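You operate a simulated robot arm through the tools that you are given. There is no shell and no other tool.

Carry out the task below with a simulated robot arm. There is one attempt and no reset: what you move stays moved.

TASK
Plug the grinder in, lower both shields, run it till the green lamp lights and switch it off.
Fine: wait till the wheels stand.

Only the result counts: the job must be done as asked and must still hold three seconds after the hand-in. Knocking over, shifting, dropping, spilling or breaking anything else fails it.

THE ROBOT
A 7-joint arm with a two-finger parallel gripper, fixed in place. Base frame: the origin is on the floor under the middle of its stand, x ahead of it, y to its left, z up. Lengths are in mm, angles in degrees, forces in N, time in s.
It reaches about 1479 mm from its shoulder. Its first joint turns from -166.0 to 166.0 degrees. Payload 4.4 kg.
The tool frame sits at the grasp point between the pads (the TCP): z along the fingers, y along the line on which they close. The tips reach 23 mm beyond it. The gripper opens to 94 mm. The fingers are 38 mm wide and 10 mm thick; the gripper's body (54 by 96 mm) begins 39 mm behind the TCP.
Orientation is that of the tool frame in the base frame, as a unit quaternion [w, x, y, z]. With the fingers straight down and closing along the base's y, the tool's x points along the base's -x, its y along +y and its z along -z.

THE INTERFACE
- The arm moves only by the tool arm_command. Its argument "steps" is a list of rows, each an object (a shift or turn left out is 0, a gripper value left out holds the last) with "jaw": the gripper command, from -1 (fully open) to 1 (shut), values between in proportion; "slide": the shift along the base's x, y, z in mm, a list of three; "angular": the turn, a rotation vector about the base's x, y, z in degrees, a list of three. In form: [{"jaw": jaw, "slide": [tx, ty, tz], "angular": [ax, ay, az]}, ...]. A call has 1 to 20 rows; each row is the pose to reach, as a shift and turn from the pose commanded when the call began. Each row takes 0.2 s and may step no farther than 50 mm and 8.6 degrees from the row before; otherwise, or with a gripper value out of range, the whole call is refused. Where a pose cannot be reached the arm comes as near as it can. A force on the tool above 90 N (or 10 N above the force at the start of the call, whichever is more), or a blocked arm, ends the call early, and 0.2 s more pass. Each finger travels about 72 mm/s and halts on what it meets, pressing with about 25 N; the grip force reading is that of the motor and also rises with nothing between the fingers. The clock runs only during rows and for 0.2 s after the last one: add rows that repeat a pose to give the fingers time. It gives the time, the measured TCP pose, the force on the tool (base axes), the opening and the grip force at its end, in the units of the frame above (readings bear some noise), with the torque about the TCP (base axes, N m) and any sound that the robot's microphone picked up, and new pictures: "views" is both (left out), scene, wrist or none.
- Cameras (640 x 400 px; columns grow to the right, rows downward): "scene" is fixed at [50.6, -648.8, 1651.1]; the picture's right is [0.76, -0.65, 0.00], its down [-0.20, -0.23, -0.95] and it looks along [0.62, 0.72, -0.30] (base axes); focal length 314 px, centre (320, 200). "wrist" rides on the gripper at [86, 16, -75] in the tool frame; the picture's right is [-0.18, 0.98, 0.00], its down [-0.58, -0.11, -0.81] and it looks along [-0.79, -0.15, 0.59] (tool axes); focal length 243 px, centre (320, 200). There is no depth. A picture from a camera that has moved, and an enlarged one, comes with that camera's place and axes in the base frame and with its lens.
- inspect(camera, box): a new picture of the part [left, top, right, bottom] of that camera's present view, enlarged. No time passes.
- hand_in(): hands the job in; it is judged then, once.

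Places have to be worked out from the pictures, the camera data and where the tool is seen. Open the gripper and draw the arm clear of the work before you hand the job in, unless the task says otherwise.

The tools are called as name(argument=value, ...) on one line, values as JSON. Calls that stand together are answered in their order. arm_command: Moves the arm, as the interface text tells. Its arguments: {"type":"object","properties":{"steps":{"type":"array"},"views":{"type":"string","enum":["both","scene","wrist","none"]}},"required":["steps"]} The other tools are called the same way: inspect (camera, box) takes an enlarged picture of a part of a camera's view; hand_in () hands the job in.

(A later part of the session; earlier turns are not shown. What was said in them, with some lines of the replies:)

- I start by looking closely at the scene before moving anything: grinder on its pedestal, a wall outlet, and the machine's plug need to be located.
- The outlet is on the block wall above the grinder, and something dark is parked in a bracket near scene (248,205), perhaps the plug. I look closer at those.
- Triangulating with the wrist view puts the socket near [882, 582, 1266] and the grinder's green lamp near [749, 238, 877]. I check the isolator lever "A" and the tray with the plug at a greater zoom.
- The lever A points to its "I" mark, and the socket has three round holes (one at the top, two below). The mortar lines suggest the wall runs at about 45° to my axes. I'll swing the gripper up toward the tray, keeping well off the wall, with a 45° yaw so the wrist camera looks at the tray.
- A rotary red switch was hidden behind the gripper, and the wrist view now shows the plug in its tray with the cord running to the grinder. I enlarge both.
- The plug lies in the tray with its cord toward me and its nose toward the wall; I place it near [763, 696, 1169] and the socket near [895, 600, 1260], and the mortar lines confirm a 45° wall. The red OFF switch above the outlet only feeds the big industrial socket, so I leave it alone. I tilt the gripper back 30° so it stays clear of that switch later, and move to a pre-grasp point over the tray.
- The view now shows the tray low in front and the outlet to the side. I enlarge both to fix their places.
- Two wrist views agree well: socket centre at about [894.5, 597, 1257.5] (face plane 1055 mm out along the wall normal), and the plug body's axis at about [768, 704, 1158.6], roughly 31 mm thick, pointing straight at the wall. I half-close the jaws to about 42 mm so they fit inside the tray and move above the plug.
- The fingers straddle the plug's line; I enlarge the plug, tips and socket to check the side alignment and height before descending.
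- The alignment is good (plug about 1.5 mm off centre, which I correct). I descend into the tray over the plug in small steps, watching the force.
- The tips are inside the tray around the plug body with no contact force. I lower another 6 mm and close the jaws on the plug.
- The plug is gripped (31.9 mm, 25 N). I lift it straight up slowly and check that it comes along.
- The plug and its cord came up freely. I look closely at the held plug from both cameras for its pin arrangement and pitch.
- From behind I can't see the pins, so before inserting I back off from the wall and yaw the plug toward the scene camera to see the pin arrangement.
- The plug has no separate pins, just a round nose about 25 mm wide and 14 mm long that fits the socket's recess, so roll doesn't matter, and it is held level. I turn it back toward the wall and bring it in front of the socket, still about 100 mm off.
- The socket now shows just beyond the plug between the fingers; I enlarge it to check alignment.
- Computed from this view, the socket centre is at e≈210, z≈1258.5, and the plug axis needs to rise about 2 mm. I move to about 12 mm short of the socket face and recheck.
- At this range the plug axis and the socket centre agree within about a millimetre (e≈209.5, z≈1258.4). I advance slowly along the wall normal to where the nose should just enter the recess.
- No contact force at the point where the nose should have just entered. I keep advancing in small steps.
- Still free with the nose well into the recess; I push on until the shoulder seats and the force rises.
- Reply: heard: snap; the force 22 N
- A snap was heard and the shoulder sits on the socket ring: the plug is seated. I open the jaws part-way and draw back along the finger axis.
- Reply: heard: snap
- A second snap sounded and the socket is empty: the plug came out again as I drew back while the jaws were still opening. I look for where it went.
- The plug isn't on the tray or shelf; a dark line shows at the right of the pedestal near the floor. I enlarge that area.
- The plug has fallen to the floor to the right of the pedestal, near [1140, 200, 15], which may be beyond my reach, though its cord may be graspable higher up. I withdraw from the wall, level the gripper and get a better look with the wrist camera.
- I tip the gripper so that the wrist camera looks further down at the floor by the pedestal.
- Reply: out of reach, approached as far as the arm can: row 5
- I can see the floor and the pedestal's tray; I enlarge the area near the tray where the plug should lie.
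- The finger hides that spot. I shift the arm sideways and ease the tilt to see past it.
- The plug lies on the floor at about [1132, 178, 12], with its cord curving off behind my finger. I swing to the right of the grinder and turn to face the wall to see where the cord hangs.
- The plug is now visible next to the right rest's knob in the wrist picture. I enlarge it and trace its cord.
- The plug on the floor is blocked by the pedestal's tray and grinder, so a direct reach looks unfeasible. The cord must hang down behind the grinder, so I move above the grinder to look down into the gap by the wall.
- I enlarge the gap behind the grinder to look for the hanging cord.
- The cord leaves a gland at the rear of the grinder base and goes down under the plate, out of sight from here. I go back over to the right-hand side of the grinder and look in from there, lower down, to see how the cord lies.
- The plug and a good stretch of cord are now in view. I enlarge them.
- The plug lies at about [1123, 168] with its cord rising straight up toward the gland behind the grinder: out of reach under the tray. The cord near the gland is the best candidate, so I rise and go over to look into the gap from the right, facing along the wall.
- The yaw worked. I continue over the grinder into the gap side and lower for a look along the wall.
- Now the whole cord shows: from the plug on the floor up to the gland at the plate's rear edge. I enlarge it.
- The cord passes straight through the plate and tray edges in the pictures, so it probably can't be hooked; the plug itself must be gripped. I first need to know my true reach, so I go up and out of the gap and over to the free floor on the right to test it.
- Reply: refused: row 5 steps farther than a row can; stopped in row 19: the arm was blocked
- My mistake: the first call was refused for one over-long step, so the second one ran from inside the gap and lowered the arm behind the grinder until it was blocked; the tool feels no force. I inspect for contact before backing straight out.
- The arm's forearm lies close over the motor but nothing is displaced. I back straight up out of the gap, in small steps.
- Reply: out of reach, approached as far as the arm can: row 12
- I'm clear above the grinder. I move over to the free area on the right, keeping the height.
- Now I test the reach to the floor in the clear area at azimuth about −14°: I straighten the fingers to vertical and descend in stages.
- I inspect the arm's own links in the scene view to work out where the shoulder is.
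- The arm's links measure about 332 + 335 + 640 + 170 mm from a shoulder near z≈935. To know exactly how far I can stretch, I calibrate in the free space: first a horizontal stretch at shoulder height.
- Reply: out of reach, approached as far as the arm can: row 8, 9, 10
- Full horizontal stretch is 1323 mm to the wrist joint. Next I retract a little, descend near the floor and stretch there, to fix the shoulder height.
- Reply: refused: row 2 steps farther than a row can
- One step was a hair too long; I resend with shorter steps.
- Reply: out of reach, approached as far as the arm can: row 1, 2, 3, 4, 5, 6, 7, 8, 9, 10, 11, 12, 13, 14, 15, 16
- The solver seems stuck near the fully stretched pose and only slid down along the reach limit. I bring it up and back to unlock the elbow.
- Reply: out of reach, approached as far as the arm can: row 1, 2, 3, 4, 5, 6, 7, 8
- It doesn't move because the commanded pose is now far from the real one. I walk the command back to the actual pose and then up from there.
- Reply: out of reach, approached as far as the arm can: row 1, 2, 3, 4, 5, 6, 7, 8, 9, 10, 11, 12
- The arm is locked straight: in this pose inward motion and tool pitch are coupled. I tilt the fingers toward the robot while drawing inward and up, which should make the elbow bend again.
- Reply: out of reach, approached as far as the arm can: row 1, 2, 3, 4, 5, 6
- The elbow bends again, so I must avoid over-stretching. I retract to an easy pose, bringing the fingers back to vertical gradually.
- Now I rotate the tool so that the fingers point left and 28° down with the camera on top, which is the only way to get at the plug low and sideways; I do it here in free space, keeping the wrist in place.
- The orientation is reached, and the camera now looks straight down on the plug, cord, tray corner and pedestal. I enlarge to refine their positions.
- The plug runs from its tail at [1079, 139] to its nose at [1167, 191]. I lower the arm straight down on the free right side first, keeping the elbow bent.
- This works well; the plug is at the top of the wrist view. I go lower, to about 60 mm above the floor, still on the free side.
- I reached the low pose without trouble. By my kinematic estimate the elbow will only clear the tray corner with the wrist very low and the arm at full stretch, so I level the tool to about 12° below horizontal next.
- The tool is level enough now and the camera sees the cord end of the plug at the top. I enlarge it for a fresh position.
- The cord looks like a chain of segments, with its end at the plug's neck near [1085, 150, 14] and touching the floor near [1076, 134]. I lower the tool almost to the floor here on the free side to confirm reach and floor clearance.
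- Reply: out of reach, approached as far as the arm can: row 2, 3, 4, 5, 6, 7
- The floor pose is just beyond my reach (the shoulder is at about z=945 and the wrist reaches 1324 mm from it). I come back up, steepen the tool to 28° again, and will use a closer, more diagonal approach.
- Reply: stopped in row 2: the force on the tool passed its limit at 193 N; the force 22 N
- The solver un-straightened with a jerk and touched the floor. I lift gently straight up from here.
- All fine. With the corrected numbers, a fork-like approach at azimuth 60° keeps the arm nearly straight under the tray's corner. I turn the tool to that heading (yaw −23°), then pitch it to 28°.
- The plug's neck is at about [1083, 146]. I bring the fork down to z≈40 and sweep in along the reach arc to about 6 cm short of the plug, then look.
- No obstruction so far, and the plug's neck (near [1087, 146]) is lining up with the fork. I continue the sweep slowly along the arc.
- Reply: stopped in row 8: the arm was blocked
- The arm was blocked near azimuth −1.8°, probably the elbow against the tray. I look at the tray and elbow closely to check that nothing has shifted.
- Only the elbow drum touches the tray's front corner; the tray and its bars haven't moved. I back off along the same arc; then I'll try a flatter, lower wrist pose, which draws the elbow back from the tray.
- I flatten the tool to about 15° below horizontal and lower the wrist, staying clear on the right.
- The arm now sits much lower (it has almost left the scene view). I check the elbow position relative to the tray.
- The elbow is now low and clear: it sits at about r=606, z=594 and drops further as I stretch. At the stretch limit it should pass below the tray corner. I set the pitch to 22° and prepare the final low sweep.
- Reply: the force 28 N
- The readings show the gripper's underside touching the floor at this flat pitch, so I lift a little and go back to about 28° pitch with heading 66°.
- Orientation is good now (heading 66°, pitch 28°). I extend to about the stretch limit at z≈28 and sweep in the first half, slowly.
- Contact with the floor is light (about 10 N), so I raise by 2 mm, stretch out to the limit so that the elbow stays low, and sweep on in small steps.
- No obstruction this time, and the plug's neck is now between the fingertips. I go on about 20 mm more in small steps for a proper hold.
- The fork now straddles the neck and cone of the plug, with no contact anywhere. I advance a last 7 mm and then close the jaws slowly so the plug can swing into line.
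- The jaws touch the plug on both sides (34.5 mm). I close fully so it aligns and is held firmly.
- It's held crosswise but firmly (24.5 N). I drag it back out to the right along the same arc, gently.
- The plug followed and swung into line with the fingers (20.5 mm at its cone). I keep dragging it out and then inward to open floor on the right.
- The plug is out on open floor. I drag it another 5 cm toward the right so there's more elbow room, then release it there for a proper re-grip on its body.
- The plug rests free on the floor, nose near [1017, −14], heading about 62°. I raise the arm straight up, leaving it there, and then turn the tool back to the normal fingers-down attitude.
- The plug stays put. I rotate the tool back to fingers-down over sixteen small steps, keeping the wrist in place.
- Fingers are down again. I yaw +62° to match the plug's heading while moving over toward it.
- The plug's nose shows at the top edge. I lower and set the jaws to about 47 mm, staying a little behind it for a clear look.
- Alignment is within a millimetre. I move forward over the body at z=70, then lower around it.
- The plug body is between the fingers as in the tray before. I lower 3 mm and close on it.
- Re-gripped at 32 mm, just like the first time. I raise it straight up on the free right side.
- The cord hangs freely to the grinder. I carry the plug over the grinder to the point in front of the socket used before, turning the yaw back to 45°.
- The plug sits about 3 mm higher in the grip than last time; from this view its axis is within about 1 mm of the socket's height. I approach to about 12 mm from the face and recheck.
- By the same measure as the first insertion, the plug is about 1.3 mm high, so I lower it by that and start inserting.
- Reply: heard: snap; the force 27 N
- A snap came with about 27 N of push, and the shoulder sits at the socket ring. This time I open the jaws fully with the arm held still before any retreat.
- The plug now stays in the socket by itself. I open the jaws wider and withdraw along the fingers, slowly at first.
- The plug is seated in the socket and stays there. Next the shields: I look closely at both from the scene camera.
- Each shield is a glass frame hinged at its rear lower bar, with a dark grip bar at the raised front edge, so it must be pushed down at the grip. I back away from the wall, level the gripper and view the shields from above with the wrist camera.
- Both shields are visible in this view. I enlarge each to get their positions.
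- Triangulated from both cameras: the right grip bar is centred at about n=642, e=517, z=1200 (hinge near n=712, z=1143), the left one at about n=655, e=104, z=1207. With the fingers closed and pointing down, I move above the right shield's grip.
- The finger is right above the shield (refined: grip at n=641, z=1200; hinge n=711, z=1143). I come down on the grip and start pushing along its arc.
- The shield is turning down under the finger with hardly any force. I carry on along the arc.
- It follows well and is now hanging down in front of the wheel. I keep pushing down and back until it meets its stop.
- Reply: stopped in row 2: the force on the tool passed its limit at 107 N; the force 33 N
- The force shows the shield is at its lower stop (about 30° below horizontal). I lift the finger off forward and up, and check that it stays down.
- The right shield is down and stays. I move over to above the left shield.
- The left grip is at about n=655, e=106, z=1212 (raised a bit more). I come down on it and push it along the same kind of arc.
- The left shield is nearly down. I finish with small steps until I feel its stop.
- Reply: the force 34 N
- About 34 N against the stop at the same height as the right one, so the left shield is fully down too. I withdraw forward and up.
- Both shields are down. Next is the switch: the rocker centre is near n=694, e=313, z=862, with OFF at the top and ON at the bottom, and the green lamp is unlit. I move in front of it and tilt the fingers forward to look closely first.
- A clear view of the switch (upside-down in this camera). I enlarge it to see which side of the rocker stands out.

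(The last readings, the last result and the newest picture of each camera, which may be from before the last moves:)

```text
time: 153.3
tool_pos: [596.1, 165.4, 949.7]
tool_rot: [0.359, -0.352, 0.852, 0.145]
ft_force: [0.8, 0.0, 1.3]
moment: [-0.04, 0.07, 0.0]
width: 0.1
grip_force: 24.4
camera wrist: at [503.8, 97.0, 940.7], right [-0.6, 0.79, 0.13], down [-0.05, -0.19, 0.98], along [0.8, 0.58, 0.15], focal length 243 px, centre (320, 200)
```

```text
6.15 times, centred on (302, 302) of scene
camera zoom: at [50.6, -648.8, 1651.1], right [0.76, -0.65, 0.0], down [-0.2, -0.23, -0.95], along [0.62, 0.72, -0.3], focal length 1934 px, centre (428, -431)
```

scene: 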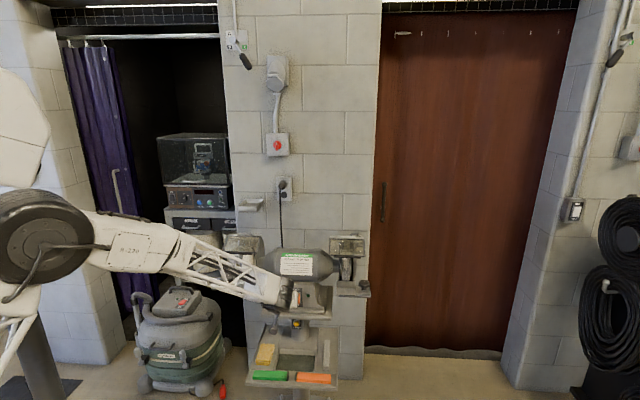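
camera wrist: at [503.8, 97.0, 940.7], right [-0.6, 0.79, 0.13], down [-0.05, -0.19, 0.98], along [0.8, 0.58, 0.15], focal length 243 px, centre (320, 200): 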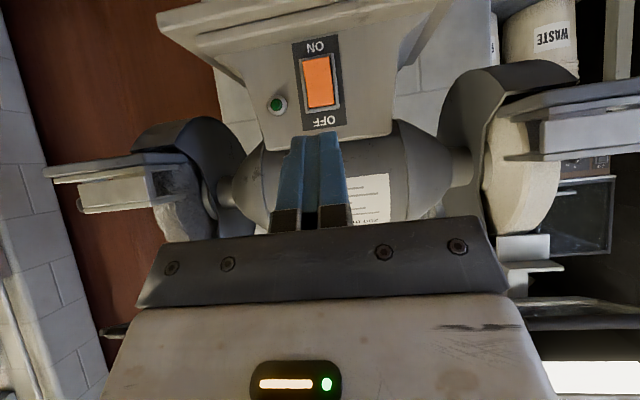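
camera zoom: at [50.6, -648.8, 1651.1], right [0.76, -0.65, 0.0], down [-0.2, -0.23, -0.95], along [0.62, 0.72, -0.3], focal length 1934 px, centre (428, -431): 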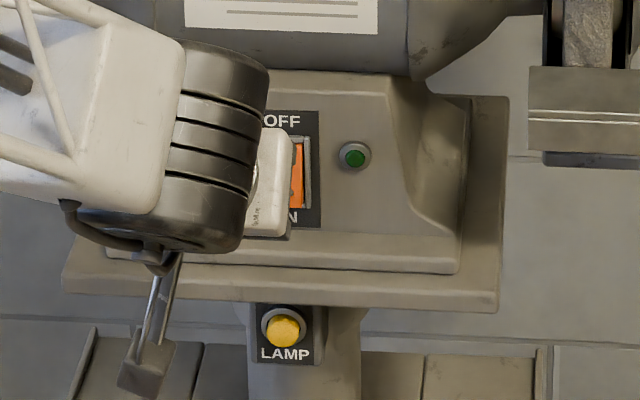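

The OFF end of the rocker is recessed, so it's off now. I bring the closed fingertips in front of the lower (ON) half, at z≈847, stopping about 2 cm short.

arm_command(steps=[{"jaw": 1, "slide": [15, 12, -35]}, {"slide": [35, 28, -70]}, {"slide": [60, 50, -95]}, {"slide": [80, 68, -101]}, {"slide": [86, 73.4, -101]}, {"slide": [86, 73.4, -101]}])

inspect(camera="wrist", box=[240, 0, 400, 200])

inspect(camera="scene", box=[265, 265, 335, 335])

```text
time: 154.7
tool_pos: [679.1, 239.5, 848.9]
tool_rot: [0.357, -0.351, 0.853, 0.145]
ft_force: [-1.6, 0.3, -0.4]
moment: [0.02, -0.01, 0.01]
width: 0.0
grip_force: 24.4
camera wrist: at [588.4, 170.2, 838.5], right [-0.6, 0.79, 0.13], down [-0.04, -0.19, 0.98], along [0.8, 0.58, 0.15], focal length 243 px, centre (320, 200)
```

scene: 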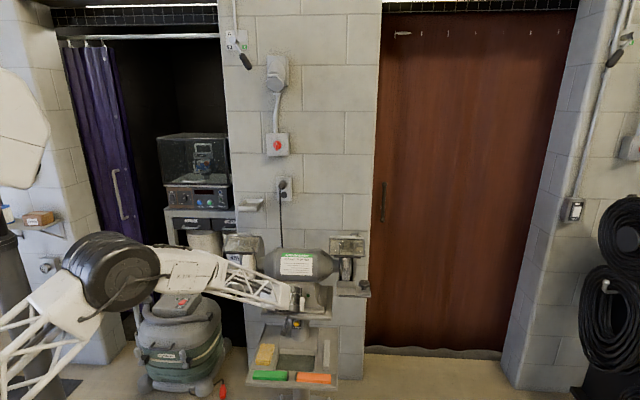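
wrist: 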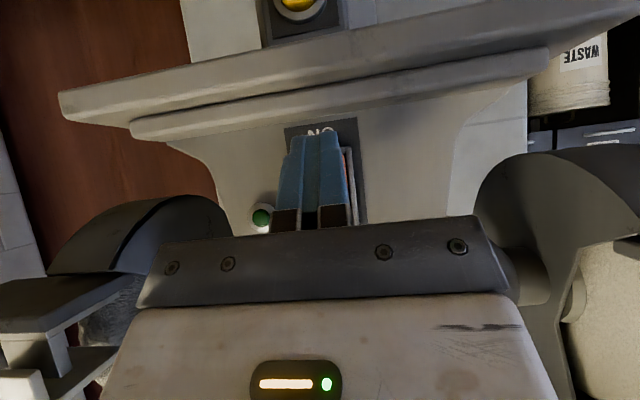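

```text
2.00 times, centred on (320, 100) of wrist
camera zoom: at [588.4, 170.2, 838.5], right [-0.6, 0.79, 0.13], down [-0.04, -0.19, 0.98], along [0.8, 0.58, 0.15], focal length 485 px, centre (320, 400)
```

zoom: 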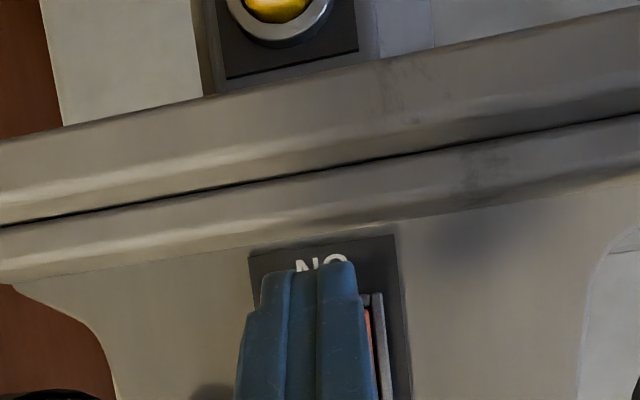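

```text
5.71 times, centred on (300, 300) of scene
camera zoom: at [50.6, -648.8, 1651.1], right [0.76, -0.65, 0.0], down [-0.2, -0.23, -0.95], along [0.62, 0.72, -0.3], focal length 1796 px, centre (434, -371)
```

zoom: 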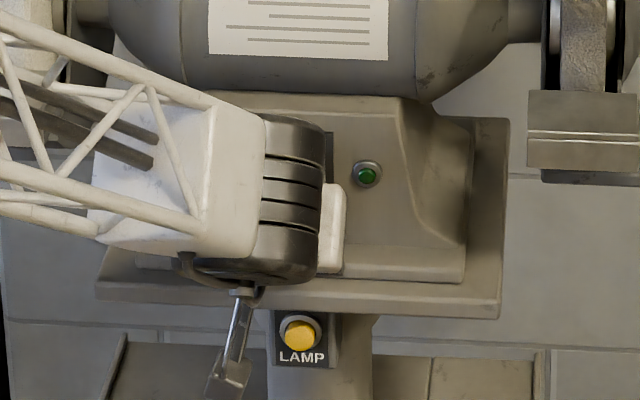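

The fingertips are aligned with the lower half of the rocker. I push in gently in small steps and listen for it.

arm_command(steps=[{"jaw": 1, "slide": [6, 4.5, -3]}, {"slide": [11, 9.5, -4]}, {"slide": [15, 13.5, -4]}, {"slide": [17, 15.5, -4]}, {"slide": [19, 17.5, -4]}, {"slide": [21, 19.5, -4]}, {"slide": [22.5, 21, -4]}])

inspect(camera="scene", box=[265, 265, 335, 335])

```text
time: 155.6
tool_pos: [694.9, 249.0, 839.5]
tool_rot: [0.354, -0.352, 0.855, 0.146]
ft_force: [-33.2, -36.2, 11.3]
moment: [0.22, -0.05, -0.07]
width: 0.2
grip_force: 24.7
heard: click
stopped in row 4: the force on the tool passed its limit at 145 N (the readings are from after the stop); the commanded pose is now the measured one
camera wrist: at [601.8, 180.5, 830.6], right [-0.6, 0.79, 0.13], down [-0.04, -0.19, 0.98], along [0.8, 0.58, 0.14], focal length 243 px, centre (320, 200)
```

scene: 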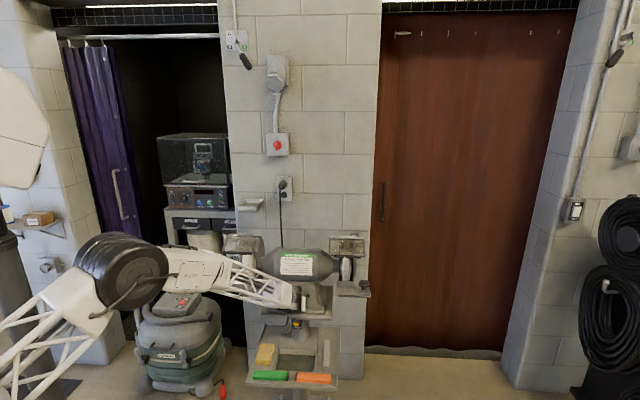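
wrist: 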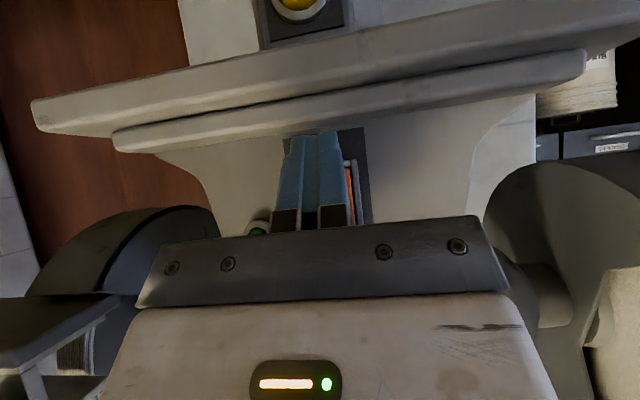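

```text
5.71 times, centred on (300, 300) of scene
camera zoom: at [50.6, -648.8, 1651.1], right [0.76, -0.65, 0.0], down [-0.2, -0.23, -0.95], along [0.62, 0.72, -0.3], focal length 1796 px, centre (434, -371)
```

zoom: 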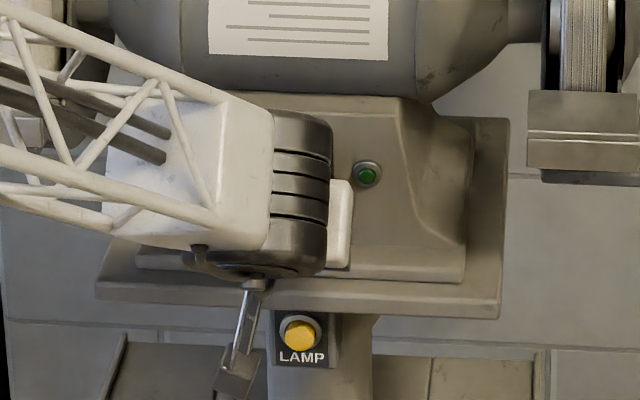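

A click, and the wheel's texture is now streaked: the grinder is running. I back the finger off and rise to in front of the OFF half, watching the lamp.

arm_command(steps=[{"jaw": 1, "slide": [-5, -5, 2]}, {"slide": [-14, -14, 8]}, {"slide": [-20, -20, 20]}, {"slide": [-20, -20, 33]}], views="scene")

inspect(camera="scene", box=[265, 265, 335, 335])

inspect(camera="wrist", box=[180, 40, 460, 240])

```text
time: 156.6
tool_pos: [674.2, 230.0, 873.1]
tool_rot: [0.355, -0.351, 0.854, 0.146]
ft_force: [-0.7, 1.1, 0.3]
moment: [-0.02, 0.0, -0.03]
width: 0.0
grip_force: 24.9
```

scene: 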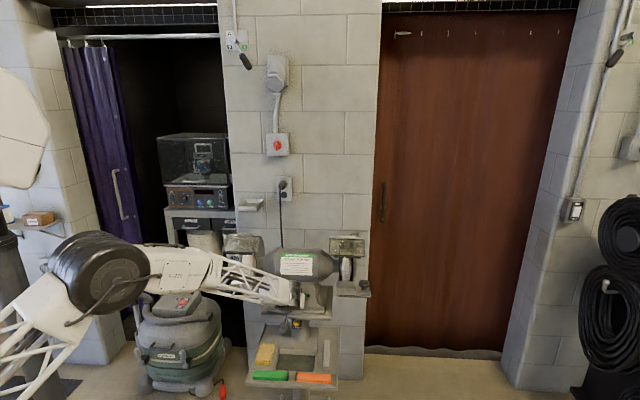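

```text
5.71 times, centred on (300, 300) of scene
camera zoom: at [50.6, -648.8, 1651.1], right [0.76, -0.65, 0.0], down [-0.2, -0.23, -0.95], along [0.62, 0.72, -0.3], focal length 1796 px, centre (434, -371)
```

zoom: 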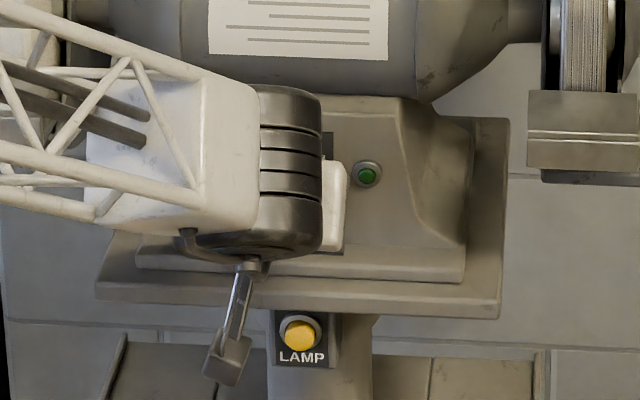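

```text
2.00 times, centred on (320, 140) of wrist
camera zoom: at [582.2, 161.6, 864.0], right [-0.6, 0.79, 0.13], down [-0.04, -0.19, 0.98], along [0.8, 0.58, 0.14], focal length 485 px, centre (320, 320)
```

zoom: 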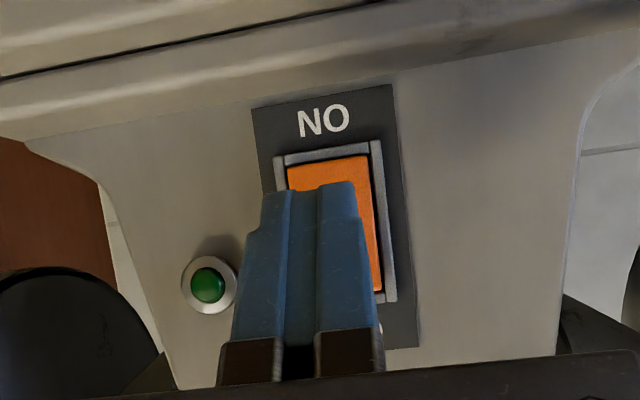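

It's running and the lamp is still dark. I wait in place and keep watching the lamp.

arm_command(steps=[{"jaw": 1, "slide": [0, 0, 0]}, {"slide": [0, 0, 0]}, {"slide": [0, 0, 0]}, {"slide": [0, 0, 0]}, {"slide": [0, 0, 0]}, {"slide": [0, 0, 0]}, {"slide": [0, 0, 0]}, {"slide": [0, 0, 0]}], views="none")

inspect(camera="scene", box=[265, 265, 335, 335])

```text
time: 158.4
tool_pos: [675.6, 231.1, 873.3]
tool_rot: [0.355, -0.351, 0.854, 0.145]
ft_force: [0.8, 0.7, -0.3]
moment: [-0.03, 0.02, -0.02]
width: 0.0
grip_force: 24.6
```

```text
5.71 times, centred on (300, 300) of scene
camera zoom: at [50.6, -648.8, 1651.1], right [0.76, -0.65, 0.0], down [-0.2, -0.23, -0.95], along [0.62, 0.72, -0.3], focal length 1796 px, centre (434, -371)
```

zoom: 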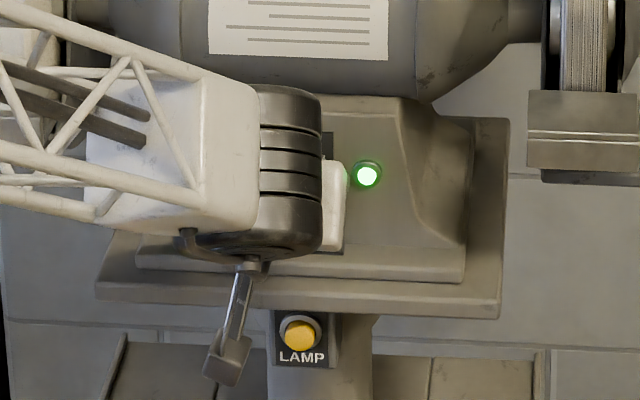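

The green lamp is lit. I press the upper (OFF) half now, gently.

arm_command(steps=[{"jaw": 1, "slide": [8, 10, 0]}, {"slide": [14.5, 16.6, 0]}, {"slide": [17, 19, 0]}, {"slide": [18.4, 20.4, 0]}, {"slide": [19.8, 21.8, 0]}, {"slide": [21.2, 23.2, 0]}, {"slide": [22.6, 24.6, 0]}, {"slide": [24, 26, 0]}, {"slide": [25, 27, 0]}], views="none")

inspect(camera="scene", box=[265, 265, 335, 335])

```text
time: 159.4
tool_pos: [692.6, 250.0, 873.6]
tool_rot: [0.355, -0.351, 0.854, 0.145]
ft_force: [-49.8, -30.5, 21.3]
moment: [0.44, -0.24, 0.4]
width: 0.0
grip_force: 25.0
heard: click
stopped in row 4: the force on the tool passed its limit at 103 N (the readings are from after the stop); the commanded pose is now the measured one
```

```text
5.71 times, centred on (300, 300) of scene
camera zoom: at [50.6, -648.8, 1651.1], right [0.76, -0.65, 0.0], down [-0.2, -0.23, -0.95], along [0.62, 0.72, -0.3], focal length 1796 px, centre (434, -371)
```

zoom: 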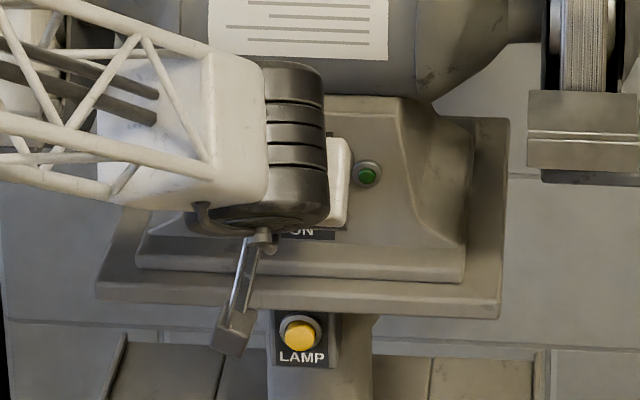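

A click and the lamp is out: it's switched off, with the wheels coasting down. I draw the arm straight back from the switch.

arm_command(steps=[{"jaw": 1, "slide": [-4, -4, 0]}, {"slide": [-12, -12, 1]}, {"slide": [-30, -30, 3]}, {"slide": [-55, -55, 8]}, {"slide": [-85, -85, 15]}, {"slide": [-115, -115, 25]}, {"slide": [-145, -145, 35]}, {"slide": [-170, -170, 50]}])

inspect(camera="scene", box=[210, 200, 380, 310])

inspect(camera="wrist", box=[60, 20, 580, 240])

```text
time: 161.2
tool_pos: [521.0, 80.3, 920.5]
tool_rot: [0.354, -0.351, 0.854, 0.146]
ft_force: [0.2, -0.5, -0.2]
moment: [0.01, 0.0, -0.02]
width: 0.0
grip_force: 25.3
camera wrist: at [429.3, 11.2, 912.3], right [-0.6, 0.79, 0.13], down [-0.04, -0.19, 0.98], along [0.8, 0.58, 0.14], focal length 243 px, centre (320, 200)
```

scene: 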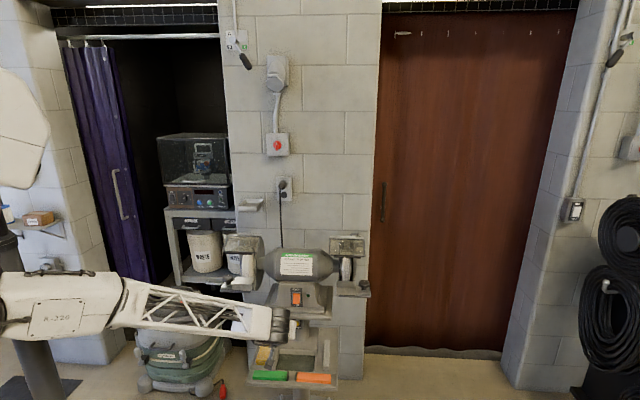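
wrist: 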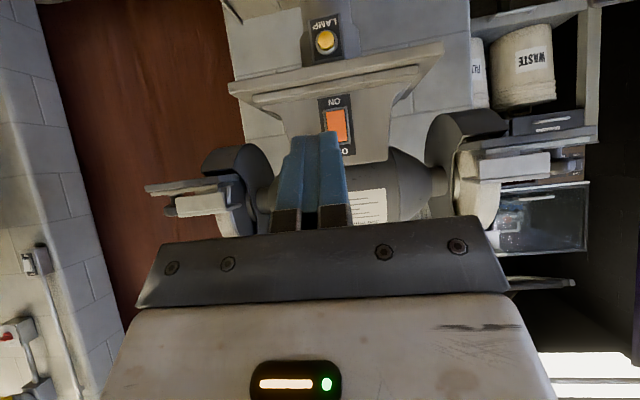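

```text
3.64 times, centred on (295, 255) of scene
camera zoom: at [50.6, -648.8, 1651.1], right [0.76, -0.65, 0.0], down [-0.2, -0.23, -0.95], along [0.62, 0.72, -0.3], focal length 1143 px, centre (411, 0)
```

zoom: 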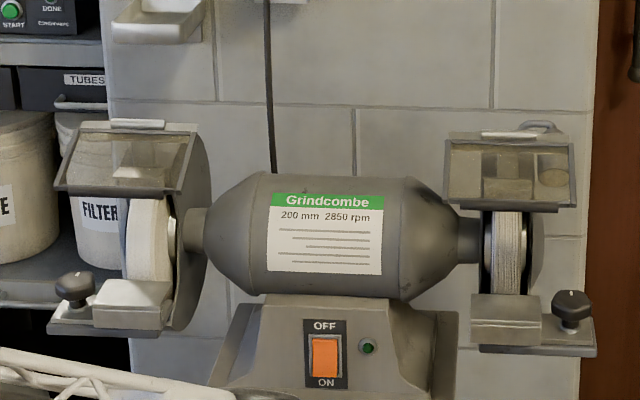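

```text
1.23 times, centred on (320, 130) of wrist
camera zoom: at [429.3, 11.2, 912.3], right [-0.6, 0.79, 0.13], down [-0.04, -0.19, 0.98], along [0.8, 0.58, 0.14], focal length 299 px, centre (320, 286)
```

zoom: 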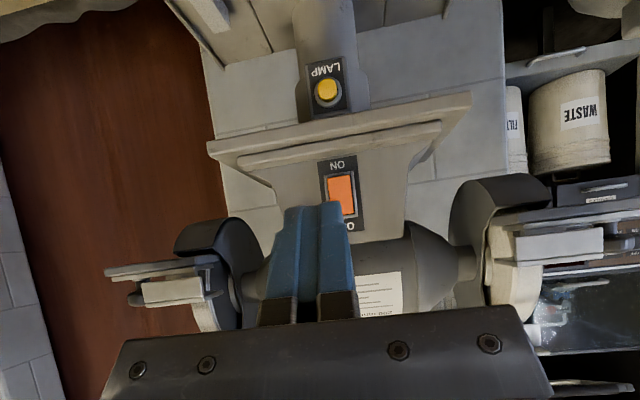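

Shields are down, the plug is in, the switch is off, and the wheels are still turning. I raise the arm well clear, level and open the gripper while they run down.

arm_command(steps=[{"jaw": 0.5, "slide": [-10, -10, 30], "angular": [-5.3, 5.3, 0]}, {"jaw": 0, "slide": [-20, -20, 65], "angular": [-10.6, 10.6, 0]}, {"jaw": -0.5, "slide": [-25, -25, 110], "angular": [-15.9, 15.9, 0]}, {"jaw": -1, "slide": [-30, -30, 155], "angular": [-21.2, 21.2, 0]}, {"slide": [-30, -30, 200], "angular": [-26.5, 26.5, 0]}, {"slide": [-30, -30, 245], "angular": [-31.8, 31.8, 0]}, {"slide": [-30, -30, 290], "angular": [-31.8, 31.8, 0]}, {"slide": [-30, -30, 335], "angular": [-31.8, 31.8, 0]}, {"slide": [-30, -30, 380], "angular": [-31.8, 31.8, 0]}, {"slide": [-30, -30, 425], "angular": [-31.8, 31.8, 0]}, {"slide": [-30, -30, 470], "angular": [-31.8, 31.8, 0]}])

inspect(camera="scene", box=[210, 200, 380, 310])

inspect(camera="scene", box=[320, 225, 375, 300])

```text
time: 163.6
tool_pos: [491.3, 47.7, 1391.4]
tool_rot: [0.0, -0.382, 0.924, -0.001]
ft_force: [-0.3, 0.3, -0.5]
moment: [-0.02, 0.01, -0.02]
width: 93.8
grip_force: 0.1
camera wrist: at [418.9, -1.4, 1466.4], right [-0.56, 0.83, 0.0], down [0.49, 0.33, 0.81], along [0.67, 0.45, -0.59], focal length 243 px, centre (320, 200)
```

scene: 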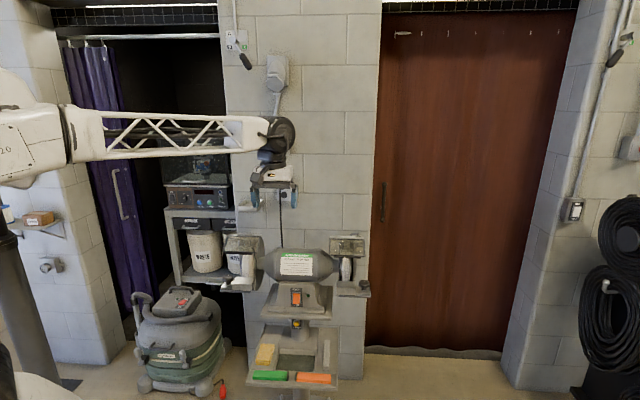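
wrist: 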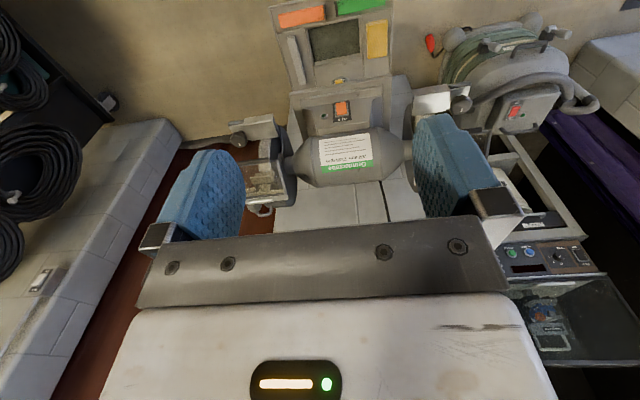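

```text
3.64 times, centred on (295, 255) of scene
camera zoom: at [50.6, -648.8, 1651.1], right [0.76, -0.65, 0.0], down [-0.2, -0.23, -0.95], along [0.62, 0.72, -0.3], focal length 1143 px, centre (411, 0)
```

zoom: 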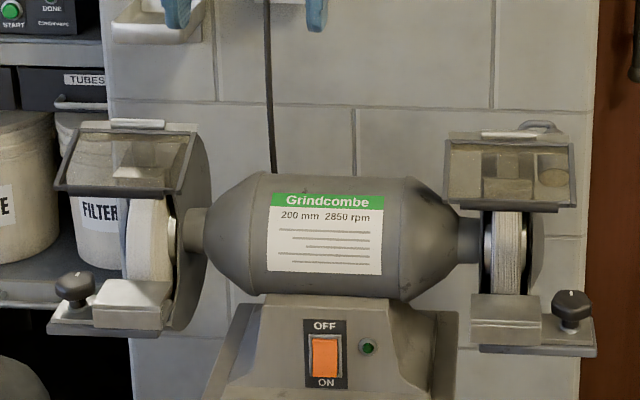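

```text
5.33 times, centred on (348, 262) of scene
camera zoom: at [50.6, -648.8, 1651.1], right [0.76, -0.65, 0.0], down [-0.2, -0.23, -0.95], along [0.62, 0.72, -0.3], focal length 1676 px, centre (173, -133)
```

zoom: 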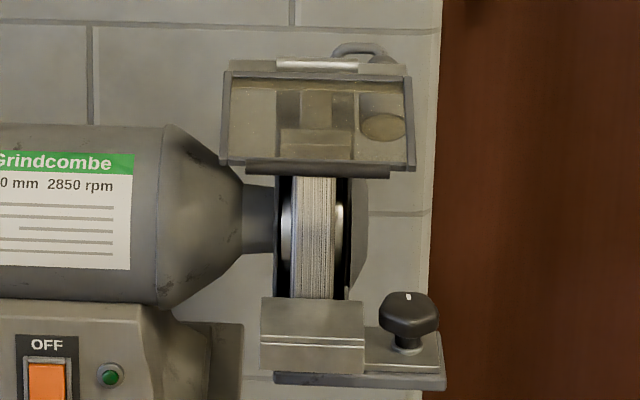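

The right wheel still shows motion streaks, so it's coasting. I hold the arm here, clear, and wait.

arm_command(steps=[{"jaw": -1, "slide": [0, 0, 0]}, {"slide": [0, 0, 0]}, {"slide": [0, 0, 0]}, {"slide": [0, 0, 0]}, {"slide": [0, 0, 0]}, {"slide": [0, 0, 0]}, {"slide": [0, 0, 0]}, {"slide": [0, 0, 0]}, {"slide": [0, 0, 0]}, {"slide": [0, 0, 0]}, {"slide": [0, 0, 0]}, {"slide": [0, 0, 0]}, {"slide": [0, 0, 0]}, {"slide": [0, 0, 0]}, {"slide": [0, 0, 0]}, {"slide": [0, 0, 0]}, {"slide": [0, 0, 0]}, {"slide": [0, 0, 0]}, {"slide": [0, 0, 0]}, {"slide": [0, 0, 0]}], views="none")

inspect(camera="scene", box=[320, 225, 375, 300])

inspect(camera="scene", box=[215, 225, 270, 300])

```text
time: 167.8
tool_pos: [491.8, 48.8, 1393.0]
tool_rot: [0.002, -0.381, 0.925, -0.001]
ft_force: [-0.3, 0.7, -1.5]
moment: [-0.01, -0.05, -0.02]
width: 94.2
grip_force: 0.1
```

```text
5.33 times, centred on (348, 262) of scene
camera zoom: at [50.6, -648.8, 1651.1], right [0.76, -0.65, 0.0], down [-0.2, -0.23, -0.95], along [0.62, 0.72, -0.3], focal length 1676 px, centre (173, -133)
```

zoom: 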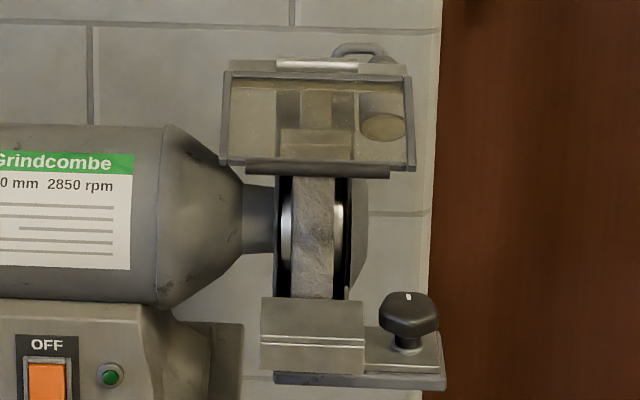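

```text
5.33 times, centred on (242, 262) of scene
camera zoom: at [50.6, -648.8, 1651.1], right [0.76, -0.65, 0.0], down [-0.2, -0.23, -0.95], along [0.62, 0.72, -0.3], focal length 1676 px, centre (733, -133)
```

zoom: 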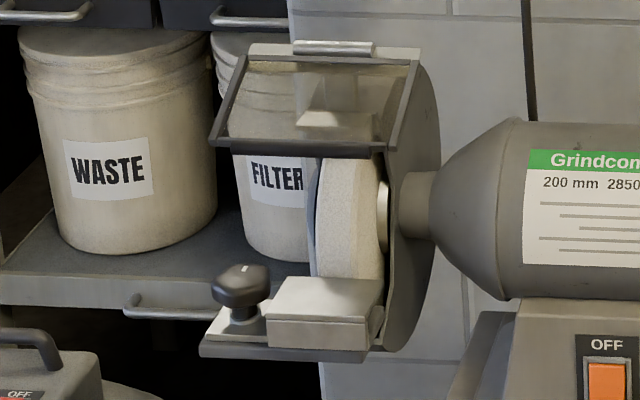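

The streaks have faded, but it may still be turning slowly. I wait again and compare pictures.

arm_command(steps=[{"jaw": -1, "slide": [0, 0, 0]}, {"slide": [0, 0, 0]}, {"slide": [0, 0, 0]}, {"slide": [0, 0, 0]}, {"slide": [0, 0, 0]}, {"slide": [0, 0, 0]}, {"slide": [0, 0, 0]}, {"slide": [0, 0, 0]}, {"slide": [0, 0, 0]}, {"slide": [0, 0, 0]}, {"slide": [0, 0, 0]}, {"slide": [0, 0, 0]}, {"slide": [0, 0, 0]}, {"slide": [0, 0, 0]}, {"slide": [0, 0, 0]}, {"slide": [0, 0, 0]}, {"slide": [0, 0, 0]}, {"slide": [0, 0, 0]}, {"slide": [0, 0, 0]}, {"slide": [0, 0, 0]}], views="none")

inspect(camera="scene", box=[335, 240, 365, 290])

```text
time: 172.0
tool_pos: [492.2, 48.2, 1391.7]
tool_rot: [0.001, -0.381, 0.925, -0.001]
ft_force: [-0.1, -0.7, 0.0]
moment: [0.02, -0.01, 0.0]
width: 94.1
grip_force: 0.1
```

```text
8.00 times, centred on (350, 265) of scene
camera zoom: at [50.6, -648.8, 1651.1], right [0.76, -0.65, 0.0], down [-0.2, -0.23, -0.95], along [0.62, 0.72, -0.3], focal length 2515 px, centre (80, -320)
```

zoom: 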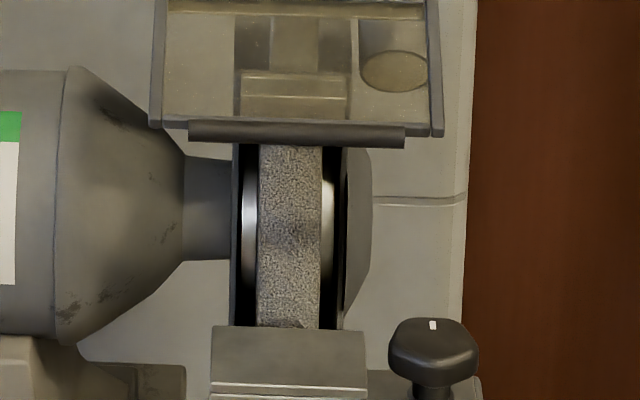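

The grain of the wheel is now sharp. I wait once more and compare the same spot to be certain it stands still.

arm_command(steps=[{"jaw": -1, "slide": [0, 0, 0]}, {"slide": [0, 0, 0]}, {"slide": [0, 0, 0]}, {"slide": [0, 0, 0]}, {"slide": [0, 0, 0]}, {"slide": [0, 0, 0]}, {"slide": [0, 0, 0]}, {"slide": [0, 0, 0]}, {"slide": [0, 0, 0]}, {"slide": [0, 0, 0]}, {"slide": [0, 0, 0]}, {"slide": [0, 0, 0]}], views="scene")

inspect(camera="scene", box=[335, 240, 365, 290])

inspect(camera="scene", box=[215, 150, 385, 310])

inspect(camera="scene", box=[215, 290, 385, 400])

```text
time: 174.6
tool_pos: [491.1, 48.4, 1392.2]
tool_rot: [0.001, -0.381, 0.925, -0.001]
ft_force: [1.0, 0.3, -0.4]
moment: [0.04, -0.03, -0.03]
width: 94.4
grip_force: 0.0
```

scene: 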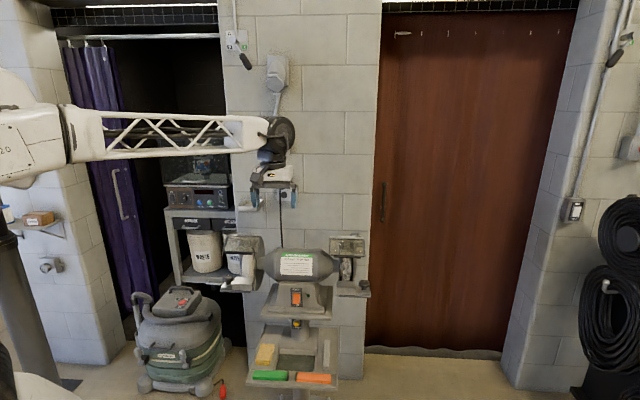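

```text
8.00 times, centred on (350, 265) of scene
camera zoom: at [50.6, -648.8, 1651.1], right [0.76, -0.65, 0.0], down [-0.2, -0.23, -0.95], along [0.62, 0.72, -0.3], focal length 2515 px, centre (80, -320)
```

zoom: 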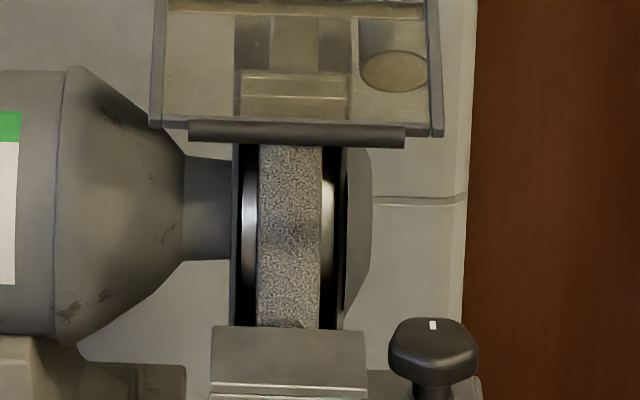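

```text
2.50 times, centred on (300, 230) of scene
camera zoom: at [50.6, -648.8, 1651.1], right [0.76, -0.65, 0.0], down [-0.2, -0.23, -0.95], along [0.62, 0.72, -0.3], focal length 786 px, centre (370, 125)
```

zoom: 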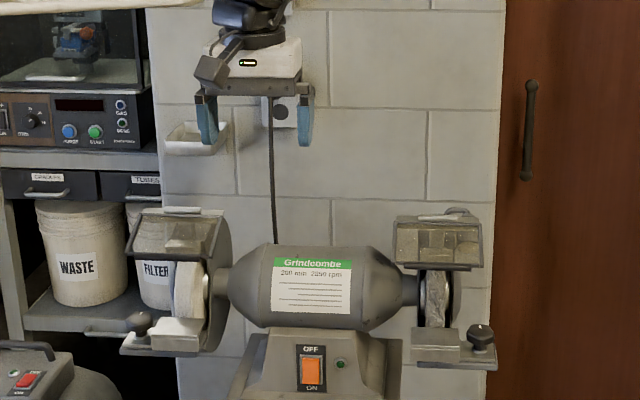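

```text
3.64 times, centred on (300, 345) of scene
camera zoom: at [50.6, -648.8, 1651.1], right [0.76, -0.65, 0.0], down [-0.2, -0.23, -0.95], along [0.62, 0.72, -0.3], focal length 1143 px, centre (393, -327)
```

zoom: 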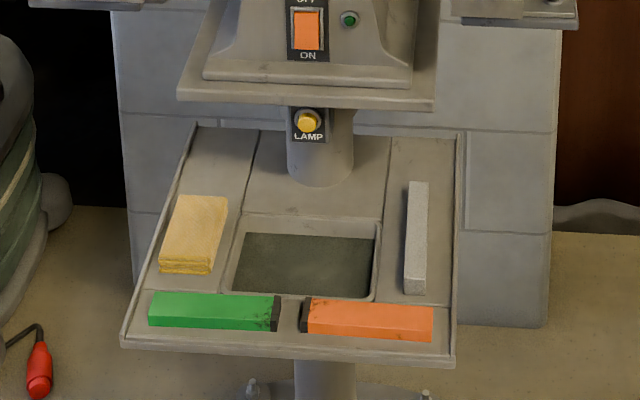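

The two pictures are identical, so the wheel stands, and the tray's bars are as they were at the start. I move the arm a bit further aside to confirm that the plug is still in its socket.

arm_command(steps=[{"jaw": -1, "slide": [-20, 35, 10]}, {"slide": [-40, 70, 20]}, {"slide": [-60, 105, 30]}, {"slide": [-60, 140, 40]}, {"slide": [-60, 140, 40]}])

inspect(camera="scene", box=[245, 120, 325, 230])

inspect(camera="scene", box=[218, 220, 268, 290])

```text
time: 175.8
tool_pos: [432.3, 190.7, 1431.7]
tool_rot: [0.002, -0.381, 0.925, -0.002]
ft_force: [-0.3, -0.1, 1.0]
moment: [0.0, 0.01, -0.01]
width: 94.2
grip_force: 0.0
camera wrist: at [359.6, 141.5, 1505.9], right [-0.56, 0.83, 0.0], down [0.49, 0.33, 0.81], along [0.67, 0.45, -0.59], focal length 243 px, centre (320, 200)
```

scene: 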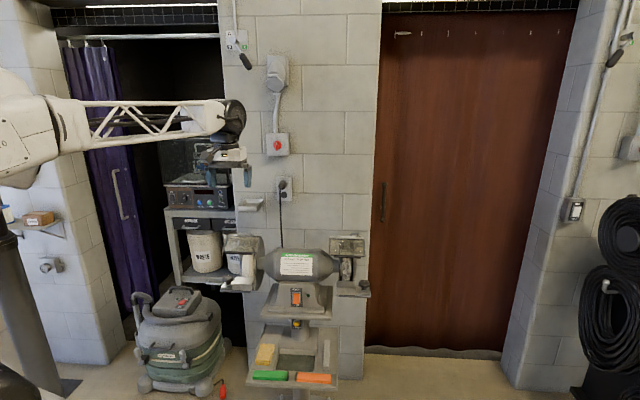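
wrist: 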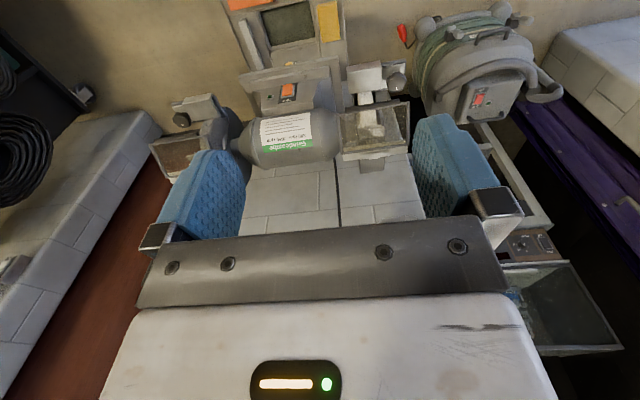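

```text
3.64 times, centred on (285, 175) of scene
camera zoom: at [50.6, -648.8, 1651.1], right [0.76, -0.65, 0.0], down [-0.2, -0.23, -0.95], along [0.62, 0.72, -0.3], focal length 1143 px, centre (447, 291)
```

zoom: 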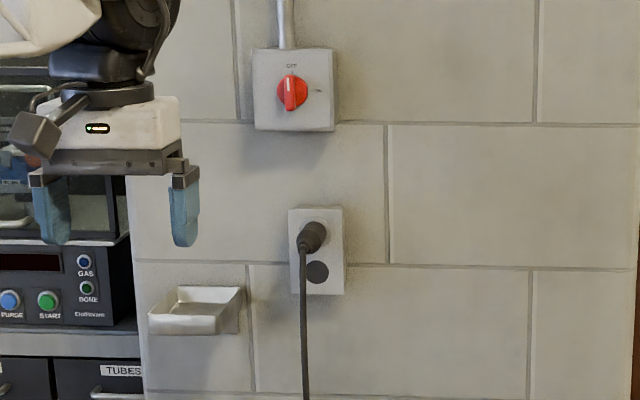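

```text
5.71 times, centred on (243, 255) of scene
camera zoom: at [50.6, -648.8, 1651.1], right [0.76, -0.65, 0.0], down [-0.2, -0.23, -0.95], along [0.62, 0.72, -0.3], focal length 1796 px, centre (760, -114)
```

zoom: 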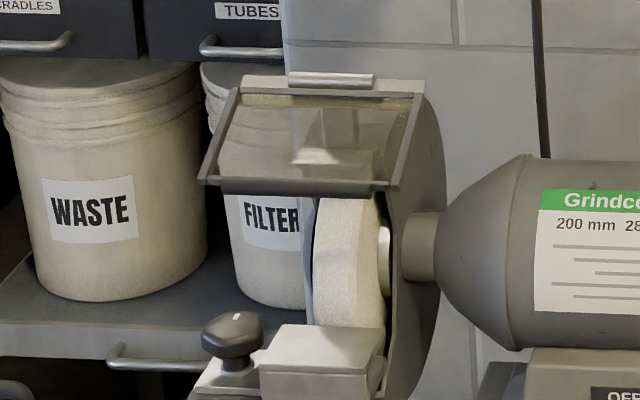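

The plug is in its socket, both shields are down, the switch is OFF with the lamp out and the wheels are still. The red wall switch and the bars on the tray look as they did at the start, and the gripper is open and clear. I hand in the job.

hand_in()

```text
The job is handed in.
```

I finished the job and handed it in. The hand-in gave no verdict, so I don't know how it was judged.

- **Plug:** it is seated in the wall socket and held there after I let go.
- **Shields:** both are down against their stops.
- **Run:** I switched the grinder on, the green lamp lit, and I switched it off. The lamp is out.
- **Wheels:** they have stopped. Two pictures of the right wheel taken 2.6 s apart look identical.
- **Arm:** the gripper is open and clear of the machine.

Three things did not go smoothly:

- **Plug drop:** I pulled the plug out on the first try because I moved before the jaws had fully opened. It fell to the floor, and I picked it up and inserted it again.
- **Arm contacts:** while working there I touched the floor hard once (193 N). I also bumped the arm behind the grinder and at the tray's front corner; the tray and its bars look as they did at the start.
- **Hard presses:** pushing the right shield home peaked at 107 N, and the two switch presses at 145 N and 103 N. I saw no damage.
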